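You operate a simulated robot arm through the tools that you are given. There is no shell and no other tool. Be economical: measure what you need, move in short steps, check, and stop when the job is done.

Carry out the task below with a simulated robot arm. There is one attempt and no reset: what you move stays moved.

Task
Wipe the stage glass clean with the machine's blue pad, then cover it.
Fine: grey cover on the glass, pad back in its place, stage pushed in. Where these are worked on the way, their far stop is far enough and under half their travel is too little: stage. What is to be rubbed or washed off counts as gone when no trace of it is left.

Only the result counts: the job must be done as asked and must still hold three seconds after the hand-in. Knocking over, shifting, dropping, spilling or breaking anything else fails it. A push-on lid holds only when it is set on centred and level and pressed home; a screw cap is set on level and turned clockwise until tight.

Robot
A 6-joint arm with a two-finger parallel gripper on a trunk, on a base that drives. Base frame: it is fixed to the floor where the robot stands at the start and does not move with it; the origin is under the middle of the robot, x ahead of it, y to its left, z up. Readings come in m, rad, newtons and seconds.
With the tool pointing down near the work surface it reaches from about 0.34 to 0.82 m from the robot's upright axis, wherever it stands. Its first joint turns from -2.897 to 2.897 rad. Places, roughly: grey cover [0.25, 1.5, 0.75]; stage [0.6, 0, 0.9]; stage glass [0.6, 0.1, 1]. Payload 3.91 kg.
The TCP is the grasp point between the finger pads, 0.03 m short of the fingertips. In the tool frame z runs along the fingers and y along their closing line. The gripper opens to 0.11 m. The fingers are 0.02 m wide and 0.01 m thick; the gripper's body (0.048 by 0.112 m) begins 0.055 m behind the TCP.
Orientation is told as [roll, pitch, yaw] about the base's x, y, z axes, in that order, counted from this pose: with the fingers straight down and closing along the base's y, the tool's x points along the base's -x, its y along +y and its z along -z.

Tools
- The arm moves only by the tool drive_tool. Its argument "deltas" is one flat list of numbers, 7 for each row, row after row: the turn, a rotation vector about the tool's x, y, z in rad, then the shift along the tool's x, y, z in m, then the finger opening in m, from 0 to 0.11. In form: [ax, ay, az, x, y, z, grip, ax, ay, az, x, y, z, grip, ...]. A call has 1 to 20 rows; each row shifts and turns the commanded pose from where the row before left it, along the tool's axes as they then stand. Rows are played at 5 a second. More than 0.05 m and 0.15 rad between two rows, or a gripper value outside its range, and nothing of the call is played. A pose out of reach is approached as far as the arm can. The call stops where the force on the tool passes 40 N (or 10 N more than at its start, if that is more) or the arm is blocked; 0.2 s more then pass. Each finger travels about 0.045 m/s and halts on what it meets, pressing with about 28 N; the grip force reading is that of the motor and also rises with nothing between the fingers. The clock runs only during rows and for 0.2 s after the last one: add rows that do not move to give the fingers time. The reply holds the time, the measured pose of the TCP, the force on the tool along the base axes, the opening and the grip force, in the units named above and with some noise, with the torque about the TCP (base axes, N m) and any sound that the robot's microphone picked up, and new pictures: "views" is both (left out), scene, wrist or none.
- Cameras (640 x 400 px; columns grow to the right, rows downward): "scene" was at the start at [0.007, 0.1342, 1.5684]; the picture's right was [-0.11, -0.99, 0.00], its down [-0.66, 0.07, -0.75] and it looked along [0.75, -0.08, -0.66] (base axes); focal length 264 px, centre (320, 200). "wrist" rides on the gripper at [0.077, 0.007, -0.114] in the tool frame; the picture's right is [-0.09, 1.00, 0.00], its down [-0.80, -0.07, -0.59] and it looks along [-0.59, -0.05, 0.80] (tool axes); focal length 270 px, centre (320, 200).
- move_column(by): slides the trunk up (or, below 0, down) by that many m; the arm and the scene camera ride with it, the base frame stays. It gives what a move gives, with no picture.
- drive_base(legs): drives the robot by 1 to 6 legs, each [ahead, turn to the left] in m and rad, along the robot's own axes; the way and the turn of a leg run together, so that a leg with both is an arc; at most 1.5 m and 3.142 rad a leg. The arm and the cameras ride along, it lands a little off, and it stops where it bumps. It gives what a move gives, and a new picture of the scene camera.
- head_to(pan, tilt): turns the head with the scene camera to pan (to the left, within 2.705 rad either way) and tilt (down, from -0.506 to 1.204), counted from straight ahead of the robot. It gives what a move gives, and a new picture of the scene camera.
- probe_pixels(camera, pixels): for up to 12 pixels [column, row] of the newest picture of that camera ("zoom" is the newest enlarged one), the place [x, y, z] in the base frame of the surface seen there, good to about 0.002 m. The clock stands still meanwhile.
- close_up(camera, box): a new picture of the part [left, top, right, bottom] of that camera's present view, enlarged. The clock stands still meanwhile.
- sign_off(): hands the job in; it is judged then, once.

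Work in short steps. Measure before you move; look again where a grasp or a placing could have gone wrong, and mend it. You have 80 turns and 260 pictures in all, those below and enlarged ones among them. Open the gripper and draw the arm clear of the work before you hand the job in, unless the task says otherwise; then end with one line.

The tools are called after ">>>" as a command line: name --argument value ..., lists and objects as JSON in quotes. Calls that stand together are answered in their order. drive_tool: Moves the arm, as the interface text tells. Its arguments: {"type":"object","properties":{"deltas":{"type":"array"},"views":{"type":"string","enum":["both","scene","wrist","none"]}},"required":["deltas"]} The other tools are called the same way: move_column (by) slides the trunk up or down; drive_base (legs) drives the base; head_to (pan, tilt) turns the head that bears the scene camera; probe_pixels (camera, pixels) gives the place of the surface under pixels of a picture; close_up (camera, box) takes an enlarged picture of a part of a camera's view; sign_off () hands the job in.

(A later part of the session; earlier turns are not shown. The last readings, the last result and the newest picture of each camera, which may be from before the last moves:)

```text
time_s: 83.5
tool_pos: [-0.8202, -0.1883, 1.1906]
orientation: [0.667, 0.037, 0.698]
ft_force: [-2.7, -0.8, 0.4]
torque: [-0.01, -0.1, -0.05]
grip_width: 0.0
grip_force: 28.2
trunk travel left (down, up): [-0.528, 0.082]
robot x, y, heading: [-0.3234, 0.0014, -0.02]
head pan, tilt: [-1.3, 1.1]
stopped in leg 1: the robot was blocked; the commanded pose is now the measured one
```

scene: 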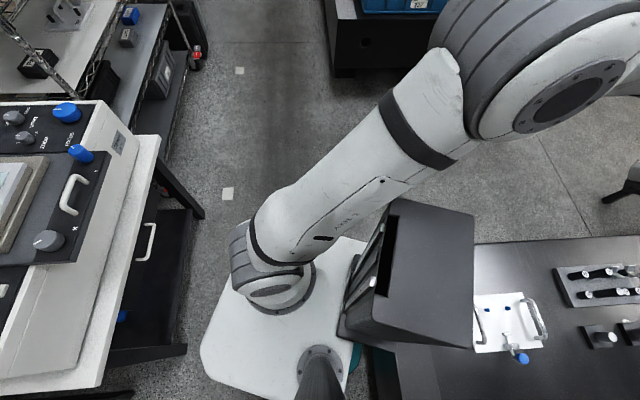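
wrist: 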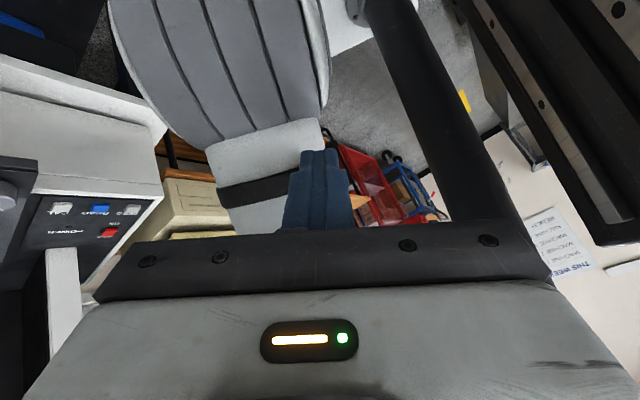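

Only 1.5 cm again. I look straight down behind both sides of the base and through the wrist to find the contact.

>>> head_to --pan 2.7 --tilt 1.2

>>> head_to --pan -2.7 --tilt 0.8

>>> close_up --camera "wrist" --box '[0, 0, 640, 400]'

```text
time_s: 86.7
tool_pos: [-0.8191, -0.1705, 1.198]
orientation: [0.676, 0.049, 0.675]
ft_force: [0.2, -0.1, 0.4]
torque: [-0.01, 0.01, 0.01]
grip_width: 0.0
grip_force: 27.7
trunk travel left (down, up): [-0.528, 0.082]
robot x, y, heading: [-0.3234, -0.0016, -0.017]
head pan, tilt: [2.7, 1.201]
```

scene: 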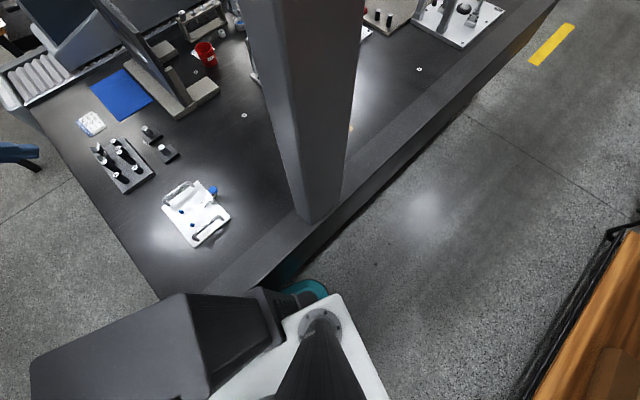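

```text
time_s: 90.9
tool_pos: [-0.8164, -0.1648, 1.1938]
orientation: [0.694, 0.036, 0.69]
ft_force: [-0.4, 0.2, 0.7]
torque: [-0.01, 0.03, -0.02]
grip_width: 0.0
grip_force: 28.1
trunk travel left (down, up): [-0.528, 0.082]
robot x, y, heading: [-0.3256, -0.0011, -0.019]
head pan, tilt: [-2.7, 0.799]
```

scene: 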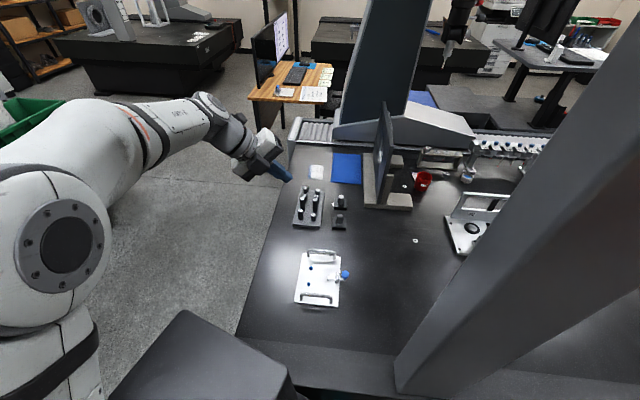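

```text
1.00 times, centred on (320, 200) of wrist (not enlarged: the box is as wide or as high as the picture)
```

zoom: 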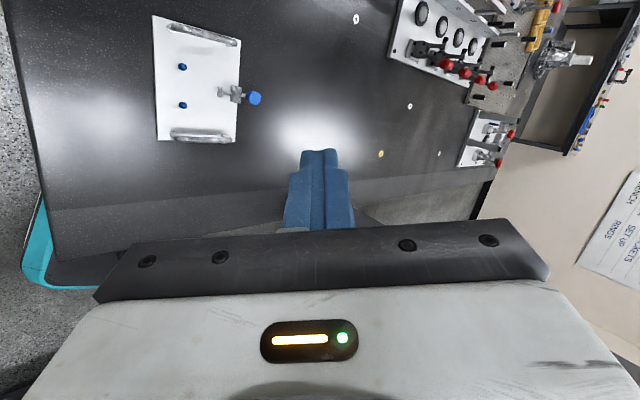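

The hand is held 0.4 m above the bench, nothing touched. I test again with a small upward step whether the arm now obeys.

>>> drive_tool --deltas '[0, 0, 0, 0, 0, -0.01, 0.0, 0, 0, 0, 0, 0, -0.01, 0.0]' --views "none"

>>> probe_pixels --camera "scene" --pixels '[[300, 360], [245, 335], [340, 375], [200, 330], [240, 375], [275, 370], [180, 390], [60, 250]]'

```text
time_s: 91.7
tool_pos: [-0.85, -0.1812, 1.2452]
orientation: [0.686, 0.175, 0.666]
ft_force: [-0.8, 0.3, -0.5]
torque: [0.01, -0.05, -0.05]
grip_width: 0.0
grip_force: 28.3
out of reach, approached as far as the arm can: row 1, 2
trunk travel left (down, up): [-0.528, 0.082]
robot x, y, heading: [-0.3195, -0.0019, -0.013]
head pan, tilt: [-2.7, 0.799]
stopped in row 2: the arm was blocked; the commanded pose is now the measured one
```

```text
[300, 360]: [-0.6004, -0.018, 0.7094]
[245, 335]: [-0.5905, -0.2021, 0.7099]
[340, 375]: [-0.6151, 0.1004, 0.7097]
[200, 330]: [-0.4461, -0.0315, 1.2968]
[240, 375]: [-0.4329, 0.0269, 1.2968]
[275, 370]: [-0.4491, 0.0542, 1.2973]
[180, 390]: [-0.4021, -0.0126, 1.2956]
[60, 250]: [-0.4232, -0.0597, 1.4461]
```

It now tracks longer before stopping. The hand's bearing is near the first joint's limit, so I command motion away from it: base (+0.02,−0.04,0) per row.

>>> drive_tool --deltas '[0, 0, 0, 0.0045, -0.0175, -0.0133, 0.0, 0, 0, 0, 0.0045, -0.0175, -0.0133, 0.0, 0, 0, 0, 0.0045, -0.0175, -0.0133, 0.0, 0, 0, 0, 0.0045, -0.0175, -0.0133, 0.0]' --views "scene"

```text
time_s: 92.0
tool_pos: [-0.875, -0.189, 1.3002]
orientation: [0.679, 0.306, 0.647]
ft_force: [-0.7, 0.8, -1.2]
torque: [0.01, -0.02, -0.03]
grip_width: 0.0001
grip_force: 28.1
out of reach, approached as far as the arm can: row 1
trunk travel left (down, up): [-0.528, 0.082]
robot x, y, heading: [-0.3178, -0.0041, -0.021]
head pan, tilt: [-2.7, 0.799]
stopped in row 1: the arm was blocked; the commanded pose is now the measured one
```

scene: 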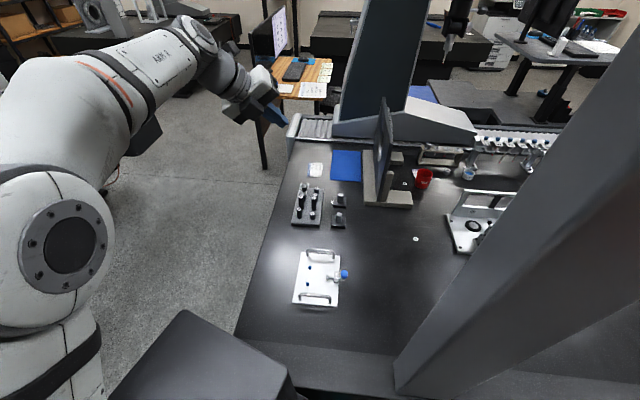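

The arm keeps rising and unfolding, clear of everything. I send several short calls in one go, turning the tool toward upright (tool x +, tool y −).

>>> drive_tool --deltas '[0.1, -0.08, 0, 0, 0, -0.01, 0.0]' --views "none"

>>> drive_tool --deltas '[0.1, -0.08, 0, 0, 0, -0.01, 0.0]' --views "none"

>>> drive_tool --deltas '[0.1, -0.08, 0, 0, 0, -0.01, 0.0]' --views "none"

>>> drive_tool --deltas '[0.1, -0.08, 0, 0, 0, 0, 0.0]' --views "scene"

```text
time_s: 92.4
tool_pos: [-0.8896, -0.1928, 1.3375]
orientation: [0.657, 0.396, 0.624]
ft_force: [-0.9, -0.6, -0.4]
torque: [0.01, -0.02, 0.0]
grip_width: 0.0
grip_force: 27.8
out of reach, approached as far as the arm can: row 1
trunk travel left (down, up): [-0.528, 0.082]
robot x, y, heading: [-0.3153, -0.0033, -0.015]
head pan, tilt: [-2.7, 0.799]
stopped in row 1: the arm was blocked; the commanded pose is now the measured one
```

```text
time_s: 93.0
tool_pos: [-0.8788, -0.1982, 1.3066]
orientation: [0.552, 0.328, 0.553]
ft_force: [-0.6, 0.6, -0.3]
torque: [-0.01, 0.0, 0.02]
grip_width: 0.0002
grip_force: 28.3
out of reach, approached as far as the arm can: row 1
trunk travel left (down, up): [-0.528, 0.082]
robot x, y, heading: [-0.312, -0.0051, -0.023]
head pan, tilt: [-2.7, 0.799]
stopped in row 1: the arm was blocked; the commanded pose is now the measured one
```

```text
time_s: 93.4
tool_pos: [-0.8506, -0.2093, 1.266]
orientation: [0.461, 0.225, 0.498]
ft_force: [-0.4, -0.5, -0.3]
torque: [0.0, 0.06, 0.02]
grip_width: 0.0001
grip_force: 28.1
out of reach, approached as far as the arm can: row 1
trunk travel left (down, up): [-0.528, 0.082]
robot x, y, heading: [-0.3158, -0.003, -0.021]
head pan, tilt: [-2.7, 0.799]
```

```text
time_s: 93.8
tool_pos: [-0.8227, -0.2352, 1.2449]
orientation: [0.353, 0.149, 0.465]
ft_force: [0.0, -0.5, 0.3]
torque: [-0.01, 0.03, 0.0]
grip_width: 0.0001
grip_force: 27.9
out of reach, approached as far as the arm can: row 1
trunk travel left (down, up): [-0.528, 0.082]
robot x, y, heading: [-0.3141, -0.0029, -0.018]
head pan, tilt: [-2.7, 0.799]
```

scene: 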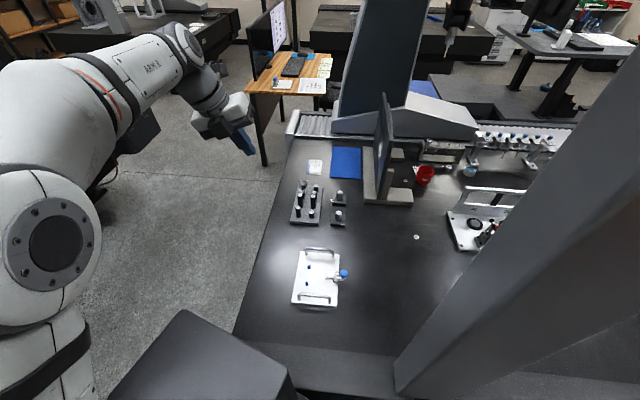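

Recovered: the last two calls ran through unblocked. I level the tool and start sweeping the hand around the robot's right side back to the front.

>>> drive_tool --deltas '[0.118, 0, 0, 0, 0, 0, 0.0, 0.118, 0, 0, 0, 0, 0, 0.0, 0.117, 0, 0, 0, 0, 0, 0.0, 0, -0.075, 0, 0, 0, 0, 0.0, 0, -0.075, 0, 0, 0, 0, 0.0, 0, 0, 0, -0.0192, -0.0417, 0, 0.0, 0, 0, 0, -0.0192, -0.0417, 0, 0.0, 0, 0, 0, -0.0192, -0.0417, 0, 0.0, 0, 0, 0, -0.0192, -0.0417, 0, 0.0, 0, 0, 0, -0.0192, -0.0417, 0, 0.0, 0, 0, 0, -0.0192, -0.0417, 0, 0.0]' --views "scene"

```text
time_s: 96.2
tool_pos: [-0.5205, -0.518, 1.2094]
orientation: [-0.011, -0.042, 0.49]
ft_force: [-0.1, 0.0, 0.7]
torque: [-0.02, 0.03, 0.0]
grip_width: 0.0002
grip_force: 28.0
out of reach, approached as far as the arm can: row 1, 2, 3, 4, 5
trunk travel left (down, up): [-0.528, 0.082]
robot x, y, heading: [-0.3159, -0.0014, -0.017]
head pan, tilt: [-2.7, 0.799]
```

scene: 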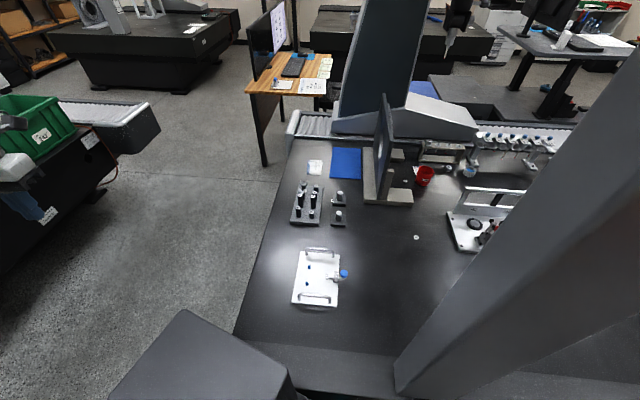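

Working normally. I carry on sweeping to the front-right.

>>> drive_tool --deltas '[0, 0, 0, -0.0368, -0.0197, 0, 0, 0, 0, 0, -0.0368, -0.0197, 0, 0, 0, 0, 0, -0.0368, -0.0197, 0, 0, 0, 0, 0, -0.0368, -0.0197, 0, 0, 0, 0, 0, -0.0368, -0.0197, 0, 0, 0, 0, 0, -0.0368, -0.0197, 0, 0, 0, 0, 0, -0.0454, -0.0084, 0, 0, 0, 0, 0, -0.0454, -0.0084, 0, 0, 0, 0, 0, -0.0454, -0.0084, 0, 0, 0, 0, 0, -0.0454, -0.0084, 0, 0, 0, 0, 0, -0.0454, -0.0084, 0, 0, 0, 0, 0, -0.0386, 0.0088, 0, 0.05, 0, 0, 0, -0.0386, 0.0088, 0, 0.05, 0, 0, 0, -0.0386, 0.0088, 0, 0.05, 0, 0, 0, -0.0386, 0.0088, 0, 0.05, 0, 0, 0, -0.0386, 0.0088, 0, 0.05]' --views "none"

>>> head_to --pan 0.0 --tilt 0.7

```text
time_s: 99.6
tool_pos: [0.0988, -0.3157, 1.2409]
orientation: [-0.013, -0.043, 0.489]
ft_force: [-0.4, -0.5, 0.7]
torque: [0.01, -0.04, 0.0]
grip_width: 0.0501
grip_force: 0.1
trunk travel left (down, up): [-0.528, 0.082]
robot x, y, heading: [-0.3159, -0.0047, -0.019]
head pan, tilt: [-2.7, 0.799]
```

```text
time_s: 102.0
tool_pos: [0.0987, -0.3177, 1.2403]
orientation: [-0.012, -0.041, 0.492]
ft_force: [-0.3, -0.4, 0.4]
torque: [0.02, -0.04, 0.0]
grip_width: 0.0501
grip_force: 0.0
trunk travel left (down, up): [-0.528, 0.082]
robot x, y, heading: [-0.3138, 0.0014, -0.017]
head pan, tilt: [0.0, 0.7]
```

scene: 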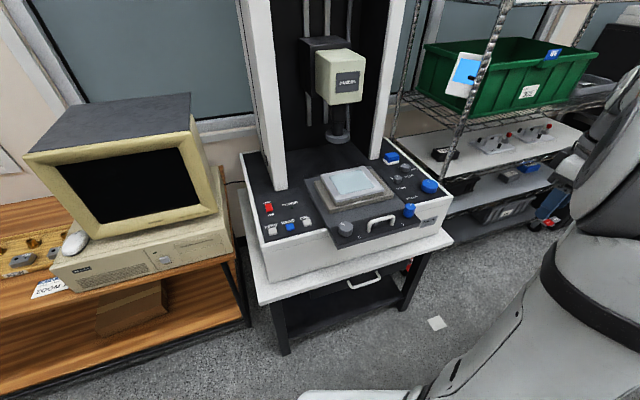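

Arm and scene are fine: pad in place, stage out. I drive forward off the bench, turn left and go up the aisle toward the cover.

>>> drive_base --legs '[[0.12, 0], [0, 1.785]]'

>>> drive_base --legs '[[0.7, 0]]'

```text
time_s: 107.5
tool_pos: [0.0396, 0.4607, 1.2391]
orientation: [-0.011, -0.044, 2.247]
ft_force: [0.5, 0.3, 0.4]
torque: [0.01, 0.0, 0.03]
grip_width: 0.0504
grip_force: 0.0
trunk travel left (down, up): [-0.528, 0.082]
robot x, y, heading: [-0.1735, -0.0008, 1.725]
head pan, tilt: [0.0, 0.7]
```

scene: 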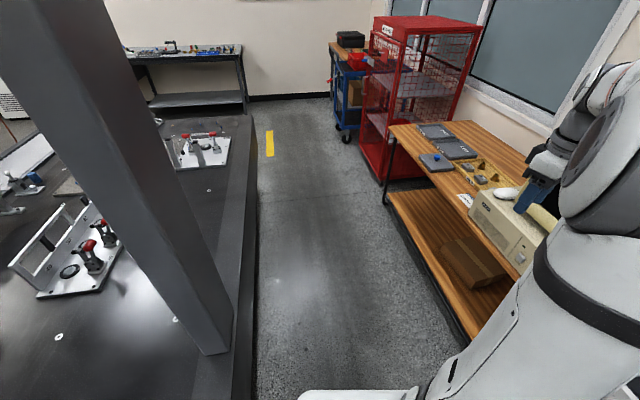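

```text
time_s: 111.3
tool_pos: [-0.0673, 1.1503, 1.239]
orientation: [-0.009, -0.043, 2.241]
ft_force: [-0.2, 0.5, -0.4]
torque: [-0.01, 0.01, 0.01]
grip_width: 0.0499
grip_force: 0.0
trunk travel left (down, up): [-0.528, 0.082]
robot x, y, heading: [-0.2805, 0.6919, 1.717]
head pan, tilt: [0.0, 0.7]
```

scene: 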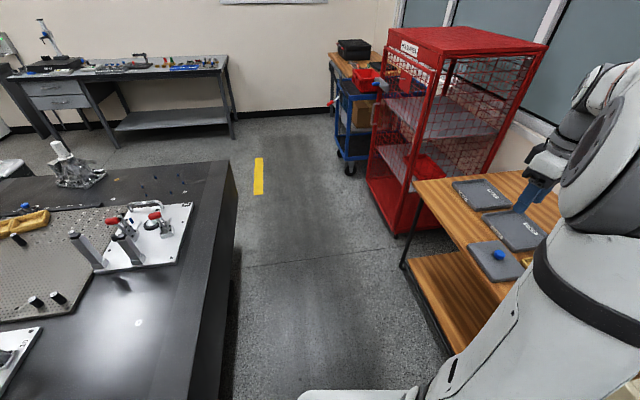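

Good progress. 0.5 m more ahead and then a right turn to face the cover.

>>> drive_base --legs '[[0.5, 0], [0, -1.4]]'

>>> head_to --pan 0.05 --tilt 0.85

```text
time_s: 117.7
tool_pos: [0.1269, 1.0516, 1.2394]
orientation: [-0.012, -0.044, 0.829]
ft_force: [0.0, -0.2, -0.2]
torque: [0.0, 0.04, -0.02]
grip_width: 0.05
grip_force: 0.1
trunk travel left (down, up): [-0.528, 0.082]
robot x, y, heading: [-0.365, 1.2142, 0.317]
head pan, tilt: [0.0, 0.7]
```

scene: 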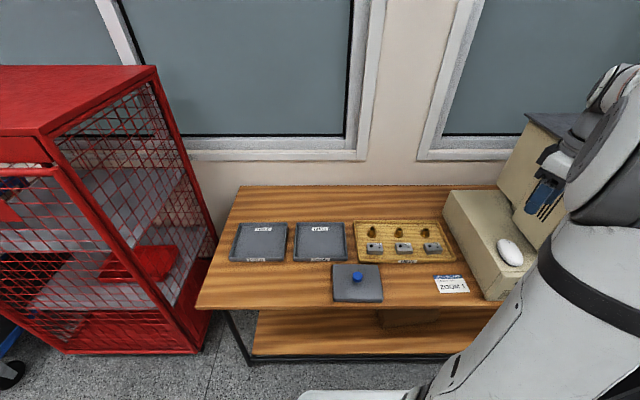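

```text
time_s: 118.4
tool_pos: [0.127, 1.0527, 1.2384]
orientation: [-0.011, -0.045, 0.83]
ft_force: [0.3, 0.2, 0.2]
torque: [-0.04, -0.02, -0.01]
grip_width: 0.0501
grip_force: 0.0
trunk travel left (down, up): [-0.528, 0.082]
robot x, y, heading: [-0.3618, 1.2075, 0.316]
head pan, tilt: [0.051, 0.85]
```

scene: 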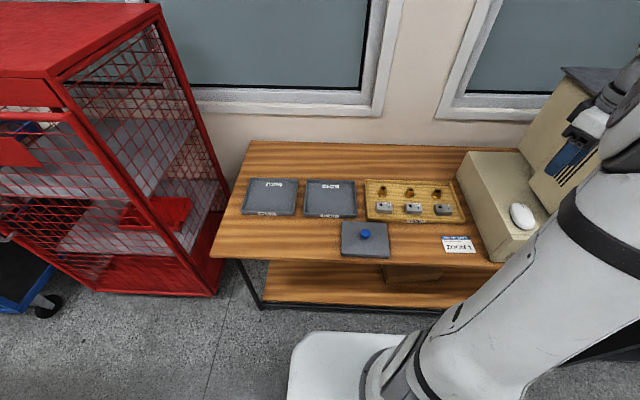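

I zoom in on the cover at (365,238) and measure its corners and knob.

>>> close_up --camera "scene" --box '[325, 210, 405, 260]'

>>> probe_pixels --camera "zoom" --pixels '[[140, 90], [488, 98], [490, 330], [138, 330], [320, 180], [310, 215], [345, 215], [230, 250], [420, 250], [320, 370], [140, 365], [320, 300]]'

```text
8.00 times, centred on (365, 235) of scene
```

zoom: 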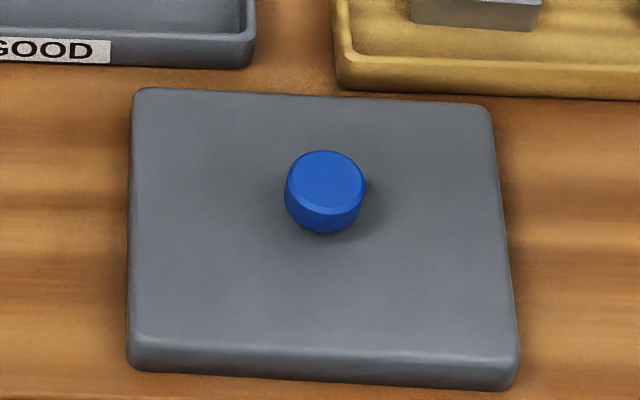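

```text
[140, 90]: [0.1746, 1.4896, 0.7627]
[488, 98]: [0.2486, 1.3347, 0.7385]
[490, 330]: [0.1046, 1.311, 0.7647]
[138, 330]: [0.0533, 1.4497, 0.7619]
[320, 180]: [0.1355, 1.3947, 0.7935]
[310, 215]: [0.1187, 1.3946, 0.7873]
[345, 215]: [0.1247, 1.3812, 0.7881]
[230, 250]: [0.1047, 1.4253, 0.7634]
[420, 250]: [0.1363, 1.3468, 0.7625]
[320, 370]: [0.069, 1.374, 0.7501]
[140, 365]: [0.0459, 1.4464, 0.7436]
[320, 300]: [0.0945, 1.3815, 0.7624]
```

The cover is ≈0.155×0.13 m, yaw ≈0.33 (the same as the machine's), with the knob Ø0.034 centred at (0.138,1.392), top 0.794. I turn the tool to yaw 0.33, move over the knob and lower the column.

>>> drive_tool --deltas '[-0.011, 0.045, 0, 0, 0, 0, 0.05, 0, 0, 0.125, 0, 0, 0, 0.05, 0, 0, 0.125, 0, 0, 0, 0.05, 0, 0, 0.125, 0, 0, 0, 0.06, 0, 0, 0.125, 0, 0, 0, 0.06, 0, 0, 0, -0.015, 0.0396, 0, 0.06, 0, 0, 0, -0.015, 0.0396, 0, 0.06, 0, 0, 0, -0.015, 0.0396, 0, 0.06, 0, 0, 0, -0.015, 0.0396, 0, 0.06, 0, 0, 0, -0.015, 0.0396, 0, 0.06, 0, 0, 0, -0.015, 0.0396, 0, 0.06, 0, 0, 0, -0.015, 0.0396, 0, 0.06, 0, 0, 0, -0.015, 0.0396, 0, 0.06]' --views "none"

>>> move_column --by -0.2

>>> close_up --camera "wrist" --box '[0, 0, 640, 400]'

```text
time_s: 121.2
tool_pos: [0.1398, 1.3905, 1.2364]
orientation: [-0.002, 0.001, 0.33]
ft_force: [0.1, -0.6, 0.8]
torque: [-0.05, 0.01, 0.01]
grip_width: 0.06
grip_force: 0.1
trunk travel left (down, up): [-0.528, 0.082]
robot x, y, heading: [-0.3628, 1.2091, 0.315]
head pan, tilt: [0.051, 0.85]
```

```text
time_s: 123.4
tool_pos: [0.1391, 1.39, 1.0374]
orientation: [-0.002, 0.003, 0.328]
ft_force: [0.3, -0.6, 0.3]
torque: [-0.05, -0.01, 0.0]
grip_width: 0.0598
grip_force: 0.1
trunk travel left (down, up): [-0.328, 0.282]
robot x, y, heading: [-0.3633, 1.2105, 0.312]
head pan, tilt: [0.051, 0.85]
```

```text
1.00 times, centred on (320, 200) of wrist (not enlarged: the box is as wide or as high as the picture)
```

zoom: 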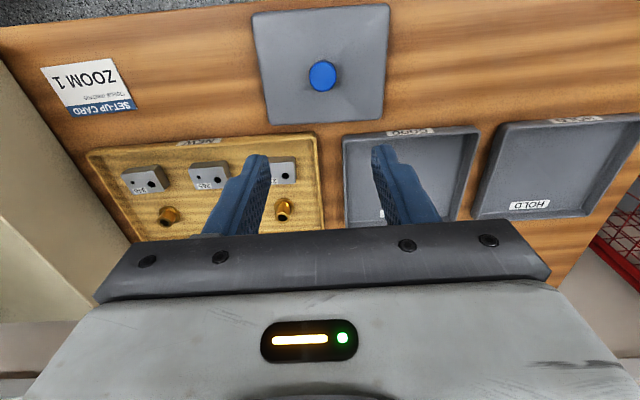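

The knob at (323,76) is right where the TCP projects (320,79). I probe the knob and cover corners for precise alignment.

>>> probe_pixels --camera "wrist" --pixels '[[322, 75], [312, 74], [333, 76], [256, 17], [386, 8], [381, 115], [272, 118], [322, 30], [322, 105]]'

>>> drive_tool --deltas '[0, 0, 0, 0, 0, 0.045, 0.06, 0, 0, 0, 0, 0, 0.045, 0.06, 0, 0, 0, 0, 0, 0.045, 0.06, 0, 0, 0, 0, 0, 0.025, 0.06, 0, 0, 0, 0, 0, 0, 0.06]' --views "wrist"

```text
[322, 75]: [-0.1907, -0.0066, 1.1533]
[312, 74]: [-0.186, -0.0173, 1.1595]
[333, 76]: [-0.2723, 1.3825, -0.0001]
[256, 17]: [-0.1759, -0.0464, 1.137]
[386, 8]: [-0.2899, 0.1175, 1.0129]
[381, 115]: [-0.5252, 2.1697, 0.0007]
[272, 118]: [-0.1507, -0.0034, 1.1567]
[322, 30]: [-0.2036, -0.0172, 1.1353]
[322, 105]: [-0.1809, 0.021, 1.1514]
```

```text
time_s: 124.6
tool_pos: [0.14, 1.3918, 0.8764]
orientation: [-0.002, 0.002, 0.329]
ft_force: [-0.8, -0.3, 0.4]
torque: [-0.02, 0.03, -0.01]
grip_width: 0.06
grip_force: 0.0
trunk travel left (down, up): [-0.328, 0.282]
robot x, y, heading: [-0.3625, 1.2071, 0.31]
head pan, tilt: [0.051, 0.85]
```

wrist: 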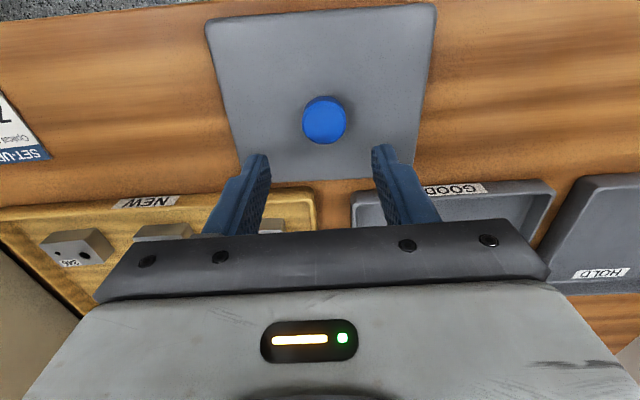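

That probe used the old wrist picture; I repeat it on the new one.

>>> probe_pixels --camera "wrist" --pixels '[[324, 117], [305, 117], [343, 117], [324, 100], [208, 22], [433, 8], [415, 160], [243, 178], [324, 30], [324, 165]]'

```text
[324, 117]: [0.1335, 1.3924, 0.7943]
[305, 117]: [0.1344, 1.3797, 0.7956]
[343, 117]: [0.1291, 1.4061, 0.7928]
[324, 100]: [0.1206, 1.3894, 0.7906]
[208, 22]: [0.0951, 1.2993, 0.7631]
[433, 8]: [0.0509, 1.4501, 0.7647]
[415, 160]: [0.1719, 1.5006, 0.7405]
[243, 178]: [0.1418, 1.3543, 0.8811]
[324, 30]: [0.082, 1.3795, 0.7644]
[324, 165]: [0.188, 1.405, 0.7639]
```

Knob centre (0.134,1.392). I shift 5 mm, lower to TCP 0.797, close and lift.

>>> drive_tool --deltas '[0, 0, 0, 0.005, 0.001, 0.03, 0.06, 0, 0, 0, 0, 0, 0.03, 0.06, 0, 0, 0, 0, 0, 0.019, 0.06, 0, 0, 0, 0, 0, 0, 0.04, 0, 0, 0, 0, 0, 0, 0.02, 0, 0, 0, 0, 0, 0, 0.0, 0, 0, 0, 0, 0, 0, 0.0, 0, 0, 0, 0, 0, 0, 0.0, 0, 0, 0, 0, 0, -0.02, 0.0, 0, 0, 0, 0, 0, -0.04, 0.0, 0, 0, 0, 0, 0, -0.04, 0.0]'

```text
time_s: 127.0
tool_pos: [0.1366, 1.3902, 0.8991]
orientation: [-0.001, 0.002, 0.329]
ft_force: [-0.8, 0.5, -1.3]
torque: [-0.01, 0.02, 0.0]
grip_width: 0.0329
grip_force: 28.1
trunk travel left (down, up): [-0.328, 0.282]
robot x, y, heading: [-0.3614, 1.207, 0.312]
head pan, tilt: [0.051, 0.85]
```

scene: 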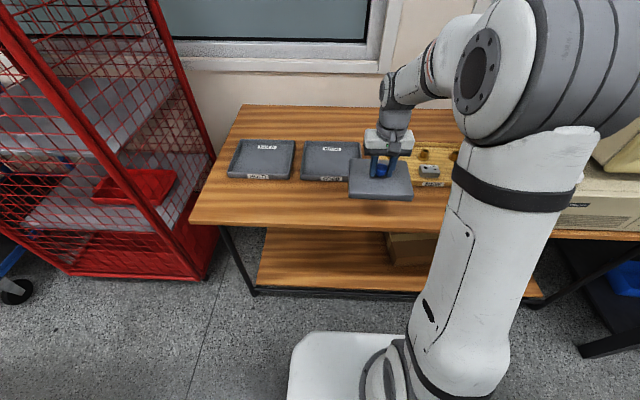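
wrist: 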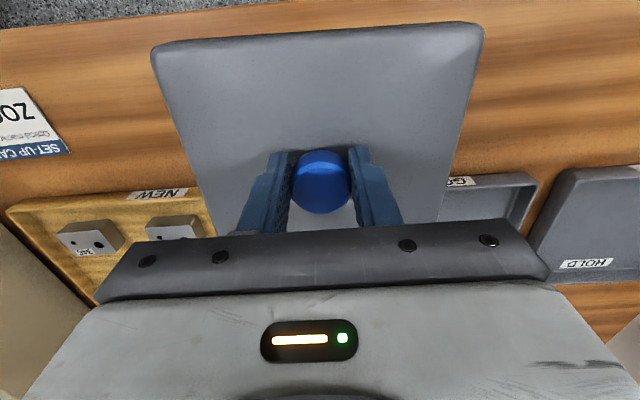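

The cover is held by its knob (width 0.033). I raise the column 0.25 m, turn right toward the machine's aisle and drive back along the same line.

>>> move_column --by 0.25

>>> drive_base --legs '[[0, -1.71]]'

```text
time_s: 129.6
tool_pos: [0.1364, 1.3888, 1.1471]
orientation: [-0.001, 0.002, 0.328]
ft_force: [0.4, 0.1, -0.9]
torque: [0.0, 0.02, -0.02]
grip_width: 0.033
grip_force: 27.8
trunk travel left (down, up): [-0.578, 0.032]
robot x, y, heading: [-0.3609, 1.2033, 0.319]
head pan, tilt: [0.051, 0.85]
```

```text
time_s: 134.2
tool_pos: [-0.2541, 0.6904, 1.1481]
orientation: [0.0, 0.002, -1.379]
ft_force: [-0.6, -0.2, -1.4]
torque: [0.01, -0.01, 0.01]
grip_width: 0.0327
grip_force: 28.2
trunk travel left (down, up): [-0.578, 0.032]
robot x, y, heading: [-0.3195, 1.218, -1.364]
head pan, tilt: [0.051, 0.85]
stopped in leg 1: the robot was blocked; the commanded pose is now the measured one
```

scene: 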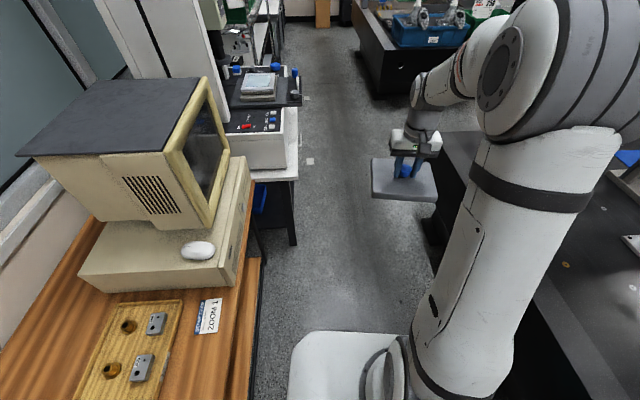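

The turn stopped slightly early with a touch. I check that the arm is stable with one idle row, and look left and right of the base for the contact.

>>> drive_tool --deltas '[0, 0, 0, 0, 0, 0, 0.0]' --views "none"

>>> head_to --pan 1.6 --tilt 1.1

>>> head_to --pan -1.9 --tilt 1.1

>>> head_to --pan 2.6 --tilt 0.9

```text
time_s: 134.6
tool_pos: [-0.2515, 0.6918, 1.1491]
orientation: [-0.003, 0.0, -1.378]
ft_force: [0.3, 0.8, -0.3]
torque: [-0.01, 0.02, -0.02]
grip_width: 0.0332
grip_force: 28.0
trunk travel left (down, up): [-0.578, 0.032]
robot x, y, heading: [-0.318, 1.2219, -1.366]
head pan, tilt: [0.051, 0.85]
```

```text
time_s: 136.2
tool_pos: [-0.2523, 0.6921, 1.1487]
orientation: [-0.001, 0.0, -1.38]
ft_force: [-0.2, -1.3, -1.0]
torque: [-0.02, 0.01, 0.01]
grip_width: 0.033
grip_force: 28.2
trunk travel left (down, up): [-0.578, 0.032]
robot x, y, heading: [-0.3198, 1.2203, -1.363]
head pan, tilt: [1.6, 1.1]
```

scene: 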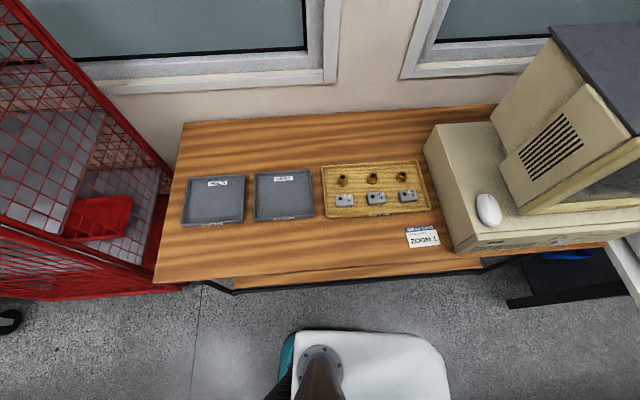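

```text
time_s: 139.2
tool_pos: [-0.2516, 0.6914, 1.1487]
orientation: [-0.002, 0.0, -1.379]
ft_force: [0.5, -1.2, -1.2]
torque: [0.02, 0.05, -0.02]
grip_width: 0.0332
grip_force: 28.3
trunk travel left (down, up): [-0.578, 0.032]
robot x, y, heading: [-0.3212, 1.2214, -1.355]
head pan, tilt: [-1.901, 1.1]
```

scene: 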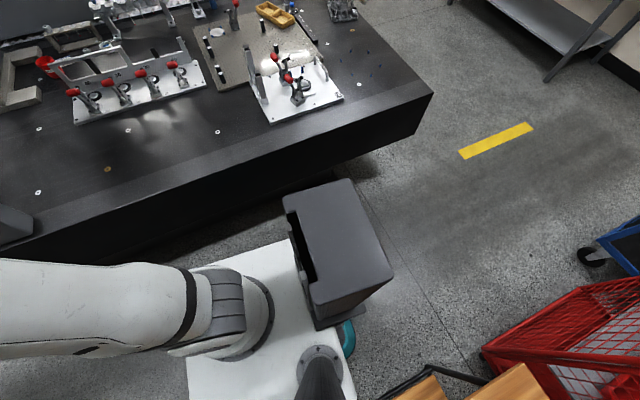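

```text
time_s: 142.8
tool_pos: [-0.2514, 0.6917, 1.1488]
orientation: [-0.001, -0.001, -1.378]
ft_force: [0.5, -0.1, -0.8]
torque: [0.02, -0.01, 0.04]
grip_width: 0.033
grip_force: 27.4
trunk travel left (down, up): [-0.578, 0.032]
robot x, y, heading: [-0.3114, 1.2219, -1.362]
head pan, tilt: [2.601, 0.901]
```

scene: 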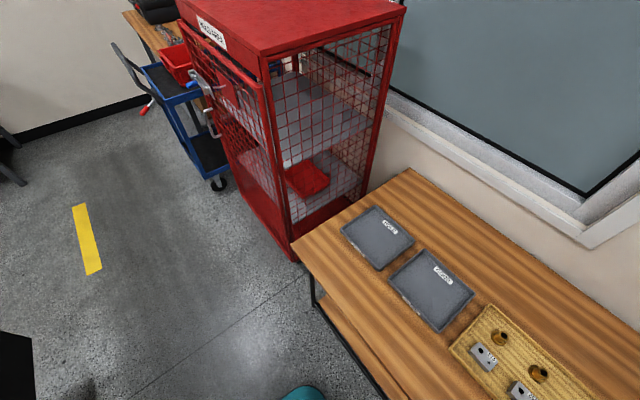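

The arm is stable and the cover still held; trays on the desk are untouched. I drive ahead along the aisle.

>>> drive_base --legs '[[0.6, 0]]'

>>> head_to --pan 0.0 --tilt 0.8

```text
time_s: 146.2
tool_pos: [-0.1227, 0.1035, 1.1482]
orientation: [-0.002, 0.002, -1.375]
ft_force: [-0.6, -1.0, -0.6]
torque: [0.02, -0.04, 0.04]
grip_width: 0.033
grip_force: 28.1
trunk travel left (down, up): [-0.578, 0.032]
robot x, y, heading: [-0.1897, 0.6293, -1.355]
head pan, tilt: [2.601, 0.901]
```

scene: 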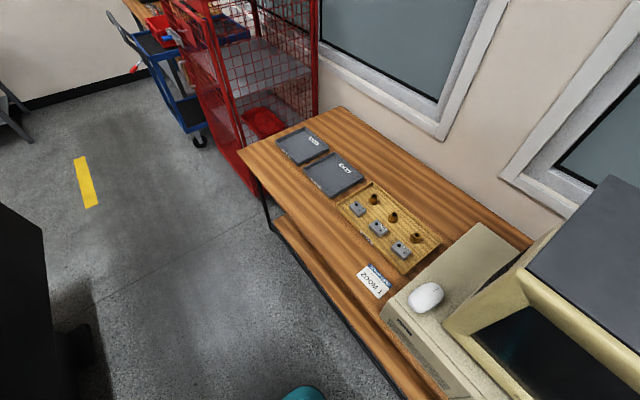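

```text
time_s: 148.5
tool_pos: [-0.1234, 0.1031, 1.149]
orientation: [-0.002, 0.001, -1.375]
ft_force: [-0.1, -0.1, -1.2]
torque: [0.0, 0.01, 0.04]
grip_width: 0.033
grip_force: 28.2
trunk travel left (down, up): [-0.578, 0.032]
robot x, y, heading: [-0.1948, 0.6319, -1.356]
head pan, tilt: [0.0, 0.799]
```

scene: 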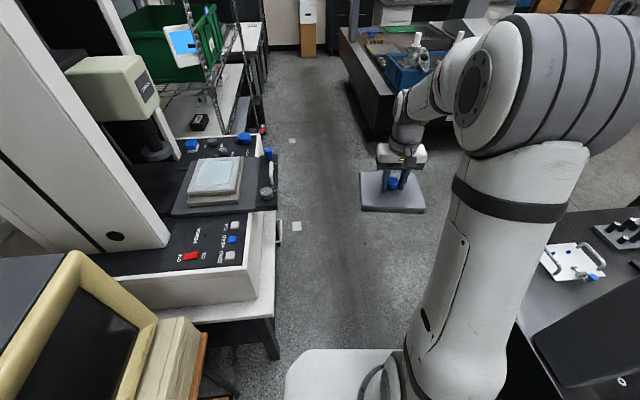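

I straighten to drive parallel to the aisle (keeping x≈−0.2 as before), then turn to face the machine.

>>> drive_base --legs '[[0, -0.215], [0.61, 0], [0, 1.571]]'

```text
time_s: 156.5
tool_pos: [0.3434, 0.0028, 1.1495]
orientation: [-0.002, 0.0, 0.005]
ft_force: [-0.5, -0.1, -1.5]
torque: [0.01, 0.02, 0.0]
grip_width: 0.0328
grip_force: 28.3
trunk travel left (down, up): [-0.578, 0.032]
robot x, y, heading: [-0.1854, -0.0028, 0.02]
head pan, tilt: [0.0, 0.799]
```

scene: 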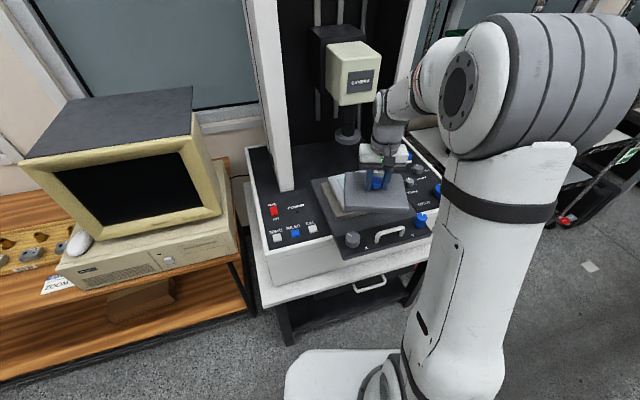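

Arrived with the cover in hand. I turn the tool to yaw 0.35, move over the glass centre (0.4865,0.018) and lower to TCP 1.085 for a check.

>>> drive_tool --deltas '[0, 0, -0.115, 0, 0, 0, 0, 0, 0, -0.115, 0, 0, 0, 0, 0, 0, -0.115, 0, 0, 0, 0, 0, 0, 0, -0.0349, -0.0087, 0, 0, 0, 0, 0, -0.0349, -0.0087, 0, 0, 0, 0, 0, -0.0349, -0.0087, 0, 0, 0, 0, 0, -0.0349, -0.0087, 0, 0, 0, 0, 0, 0, 0, 0.03, 0, 0, 0, 0, 0, 0, 0.034, 0, 0, 0, 0, 0, 0, 0, 0]'

>>> close_up --camera "scene" --box '[310, 150, 440, 240]'

```text
time_s: 158.7
tool_pos: [0.4874, 0.0176, 1.0824]
orientation: [-0.002, 0.0, 0.35]
ft_force: [0.0, 0.0, -1.6]
torque: [0.02, -0.02, 0.02]
grip_width: 0.0328
grip_force: 28.4
trunk travel left (down, up): [-0.578, 0.032]
robot x, y, heading: [-0.1844, -0.0022, 0.021]
head pan, tilt: [0.0, 0.799]
```

scene: 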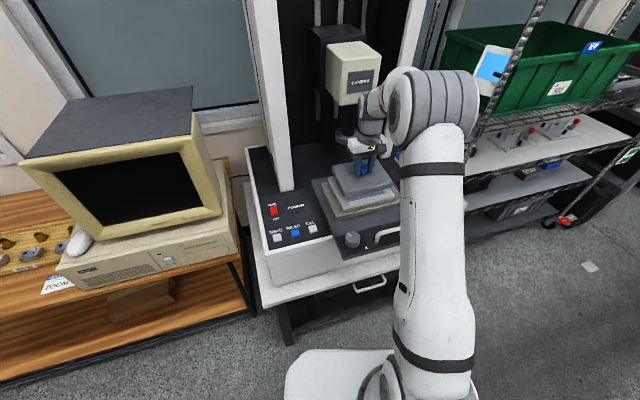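
wrist: 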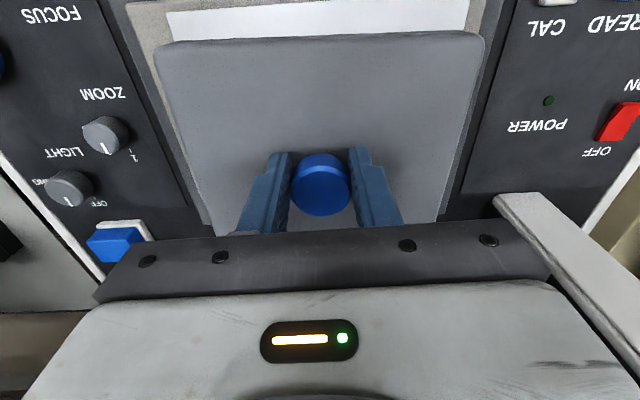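

```text
4.44 times, centred on (375, 195) of scene
```

zoom: 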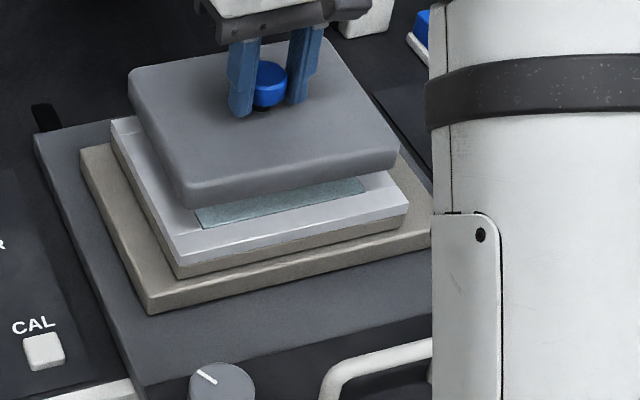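

The cover is centred over the frame (edges parallel within ~1°). I lower it gently onto the glass.

>>> drive_tool --deltas '[0, 0, 0, 0, 0, 0.015, 0, 0, 0, 0, 0, 0, 0.006, 0, 0, 0, 0, 0, 0, 0.002, 0, 0, 0, 0, 0, 0, 0.002, 0, 0, 0, 0, 0, 0, 0.001, 0, 0, 0, 0, 0, 0, 0, 0]' --views "none"

>>> close_up --camera "scene" --box '[310, 150, 440, 240]'

```text
time_s: 160.1
tool_pos: [0.4881, 0.0169, 1.059]
orientation: [-0.002, 0.002, 0.349]
ft_force: [-0.1, 0.4, -0.7]
torque: [-0.01, 0.03, -0.01]
grip_width: 0.0328
grip_force: 27.8
trunk travel left (down, up): [-0.578, 0.032]
robot x, y, heading: [-0.1838, -0.003, 0.017]
head pan, tilt: [0.0, 0.799]
```

```text
4.44 times, centred on (375, 195) of scene
```

zoom: 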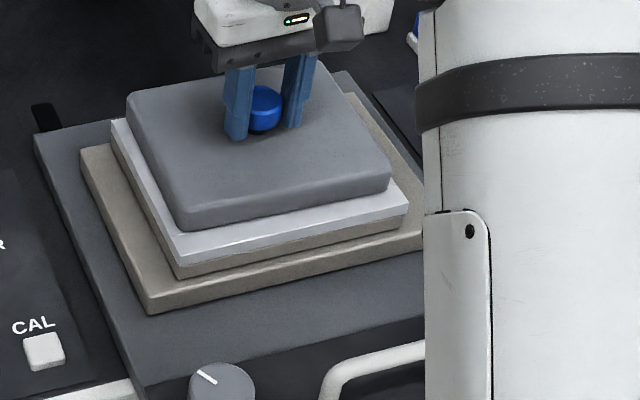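

>>> drive_tool --deltas '[0, 0, 0, 0, 0, 0.001, 0, 0, 0, 0, 0, 0, 0.001, 0, 0, 0, 0, 0, 0, 0.001, 0, 0, 0, 0, 0, 0, 0.001, 0, 0, 0, 0, 0, 0, 0, 0]' --views "scene"

>>> close_up --camera "scene" --box '[310, 150, 440, 240]'

>>> probe_pixels --camera "zoom" --pixels '[[133, 100], [385, 178], [190, 212], [330, 75], [180, 262], [408, 206], [112, 124], [330, 210], [150, 200]]'

```text
time_s: 161.3
tool_pos: [0.4871, 0.0171, 1.0559]
orientation: [-0.003, -0.003, 0.348]
ft_force: [2.5, -2.1, 16.9]
torque: [-0.1, 0.27, 0.03]
grip_width: 0.033
grip_force: 27.8
trunk travel left (down, up): [-0.578, 0.032]
robot x, y, heading: [-0.1879, -0.0016, 0.021]
head pan, tilt: [0.0, 0.799]
```

scene: 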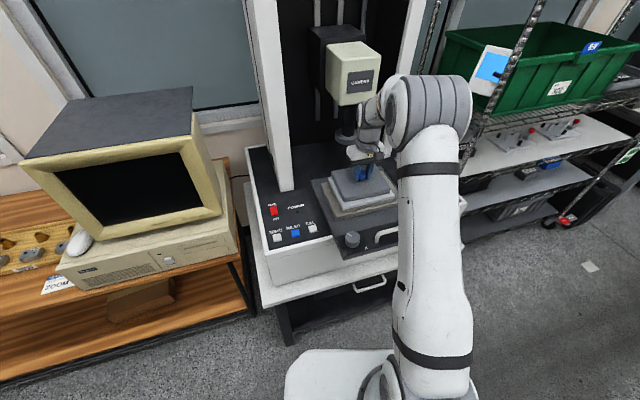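

```text
4.44 times, centred on (375, 195) of scene
```

zoom: 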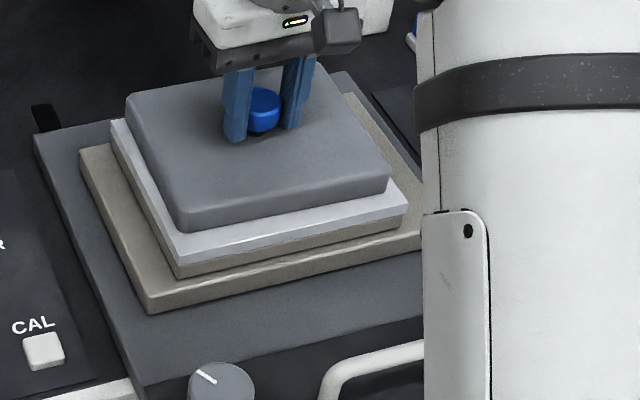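

```text
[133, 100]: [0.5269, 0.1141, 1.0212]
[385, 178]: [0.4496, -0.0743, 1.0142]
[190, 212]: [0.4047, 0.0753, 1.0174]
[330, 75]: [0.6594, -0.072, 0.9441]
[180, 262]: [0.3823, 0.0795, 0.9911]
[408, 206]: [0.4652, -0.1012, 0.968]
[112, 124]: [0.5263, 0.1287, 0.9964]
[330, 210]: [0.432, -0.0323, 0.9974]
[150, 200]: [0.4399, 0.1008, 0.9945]
```

Seated with 17 N, cover centre (0.486,0.018) = glass centre. I release, rise, and bring the closed fingers down just in front of the drawer handle.

>>> drive_tool --deltas '[0, 0, 0, 0, 0, -0.002, 0.033, 0, 0, 0, 0, 0, 0, 0.045, 0, 0, 0, 0, 0, 0, 0.06, 0, 0, 0, 0, 0, 0, 0.06, 0, 0, 0, 0, 0, -0.03, 0.06, 0, 0, 0, 0, 0, -0.035, 0.06, 0, 0, 0.022, 0, 0, 0, 0.03, 0, 0, 0, 0.0459, -0.0015, 0, 0.0, 0, 0, 0, 0.0459, -0.0015, 0, 0.0, 0, 0, 0, 0.0459, -0.0015, 0, 0.0, 0, 0, 0, 0.0459, -0.0015, 0, 0.0, 0, 0, 0, 0.0459, -0.0015, 0, 0.0, 0, 0, 0, 0, 0, 0, 0.0]'

>>> close_up --camera "scene" --box '[310, 150, 440, 250]'

>>> probe_pixels --camera "wrist" --pixels '[[320, 60], [320, 100], [320, 130], [280, 100], [360, 100], [320, 30]]'

```text
time_s: 164.1
tool_pos: [0.2714, -0.0599, 1.1237]
orientation: [-0.004, 0.001, 0.33]
ft_force: [-0.1, -0.2, -0.1]
torque: [0.02, 0.04, 0.04]
grip_width: 0.0002
grip_force: 27.8
trunk travel left (down, up): [-0.578, 0.032]
robot x, y, heading: [-0.1853, -0.0023, 0.026]
head pan, tilt: [0.0, 0.799]
```

scene: 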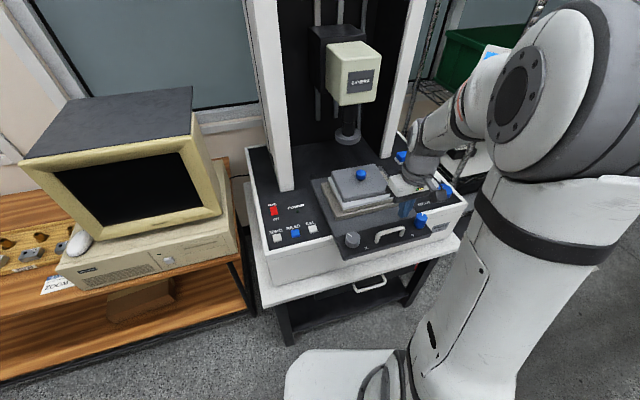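
wrist: 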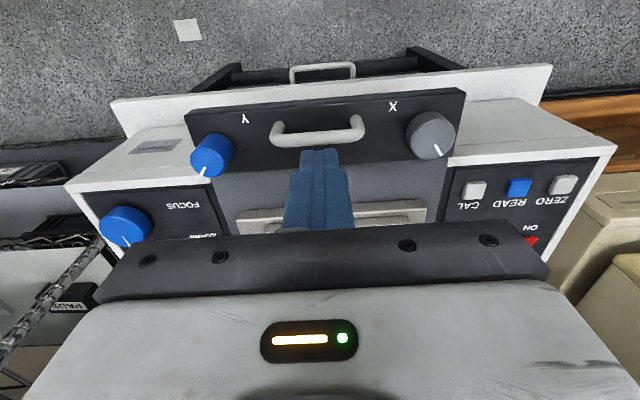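

```text
4.00 times, centred on (375, 200) of scene
```

zoom: 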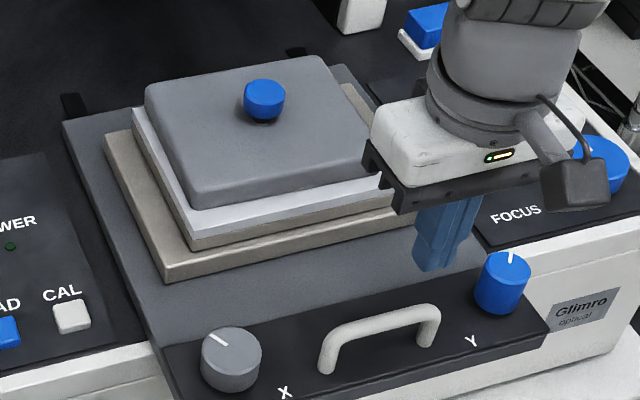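

```text
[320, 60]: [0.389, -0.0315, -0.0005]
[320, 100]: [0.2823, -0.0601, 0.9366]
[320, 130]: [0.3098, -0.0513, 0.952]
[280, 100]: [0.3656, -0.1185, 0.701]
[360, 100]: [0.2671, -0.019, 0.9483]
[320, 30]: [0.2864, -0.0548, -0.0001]
```

The handle is just ahead of the fingers. I lower to TCP 0.99 and push the stage in slowly (first half).

>>> drive_tool --deltas '[0, 0, 0, 0, 0, 0.045, 0, 0, 0, 0, 0, 0, 0.045, 0, 0, 0, 0, 0, 0, 0.044, 0, 0, 0, 0, -0.012, 0, 0, 0, 0, 0, 0, -0.012, 0, 0, 0, 0, 0, 0, -0.012, 0, 0, 0, 0, 0, 0, -0.012, 0, 0, 0, 0, 0, 0, -0.012, 0, 0, 0, 0, 0, 0, -0.012, 0, 0, 0]'

>>> close_up --camera "scene" --box '[310, 120, 440, 250]'

```text
time_s: 166.1
tool_pos: [0.3416, -0.0382, 0.9874]
orientation: [-0.004, 0.0, 0.328]
ft_force: [-0.2, -0.2, -0.7]
torque: [0.0, 0.01, 0.02]
grip_width: 0.0
grip_force: 28.4
trunk travel left (down, up): [-0.578, 0.032]
robot x, y, heading: [-0.1843, -0.0074, 0.021]
head pan, tilt: [0.0, 0.799]
```

scene: 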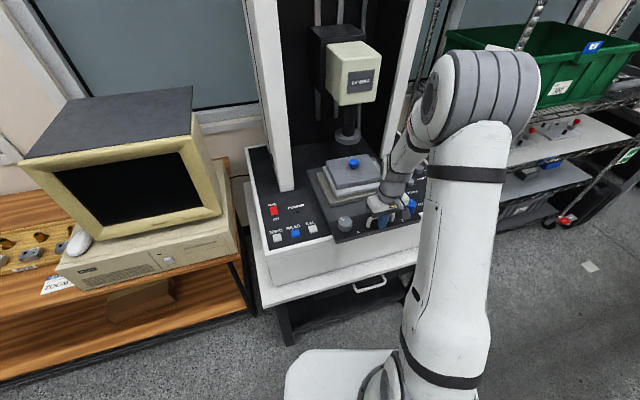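
wrist: 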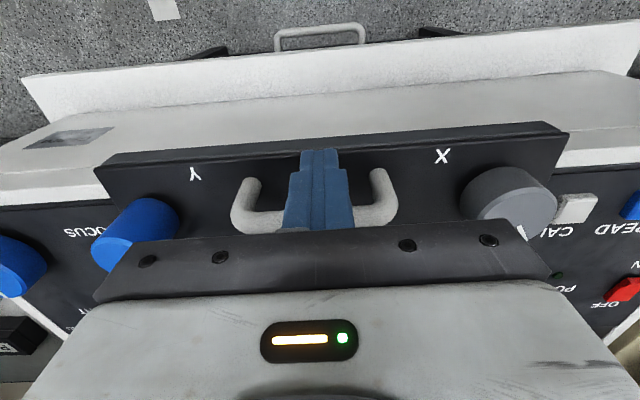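

```text
3.08 times, centred on (375, 185) of scene
```

zoom: 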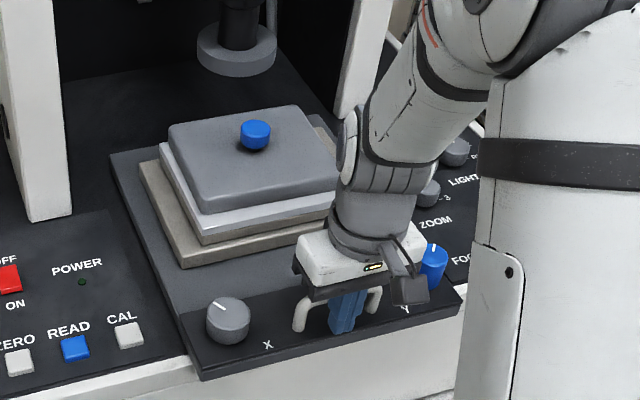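

The stage follows with the cover steady. I push on until the stop.

>>> drive_tool --deltas '[0, 0, 0, -0.012, 0, 0, 0, 0, 0, 0, -0.012, 0, 0, 0, 0, 0, 0, -0.012, 0, 0, 0, 0, 0, 0, -0.012, 0, 0, 0, 0, 0, 0, -0.012, 0, 0, 0, 0, 0, 0, -0.012, 0, 0, 0, 0, 0, 0, -0.01, 0, 0, 0, 0, 0, 0, -0.006, 0, 0, 0, 0, 0, 0, -0.005, 0, 0, 0, 0, 0, 0, -0.004, 0, 0, 0, 0, 0, 0, -0.004, 0, 0, 0, 0, 0, 0, -0.004, 0, 0, 0]'

>>> close_up --camera "scene" --box '[310, 120, 440, 250]'

```text
time_s: 168.4
tool_pos: [0.4262, -0.0102, 0.9861]
orientation: [0.004, 0.016, 0.325]
ft_force: [-16.5, -6.2, 5.7]
torque: [0.02, -0.09, -0.12]
grip_width: 0.0
grip_force: 28.0
trunk travel left (down, up): [-0.578, 0.032]
robot x, y, heading: [-0.1868, -0.0035, 0.026]
head pan, tilt: [0.0, 0.799]
stopped in row 11: the force on the tool passed its limit at 44 N (the readings are from after the stop); the commanded pose is now the measured one
```

scene: 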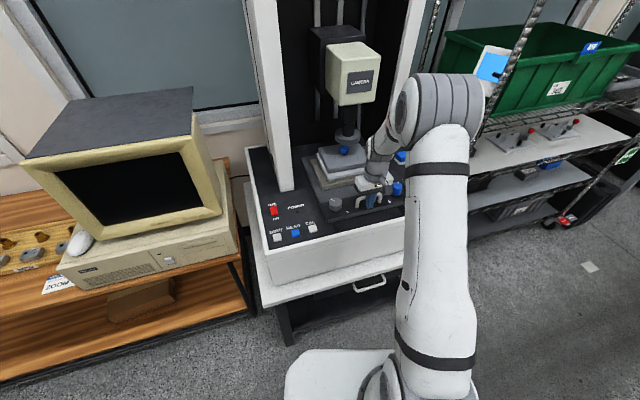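
wrist: 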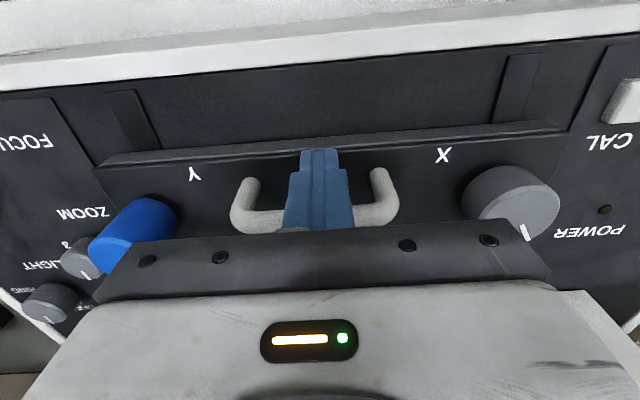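

```text
3.08 times, centred on (375, 185) of scene
```

zoom: 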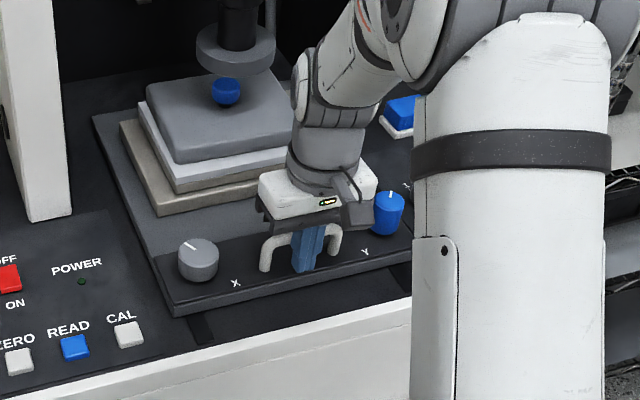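

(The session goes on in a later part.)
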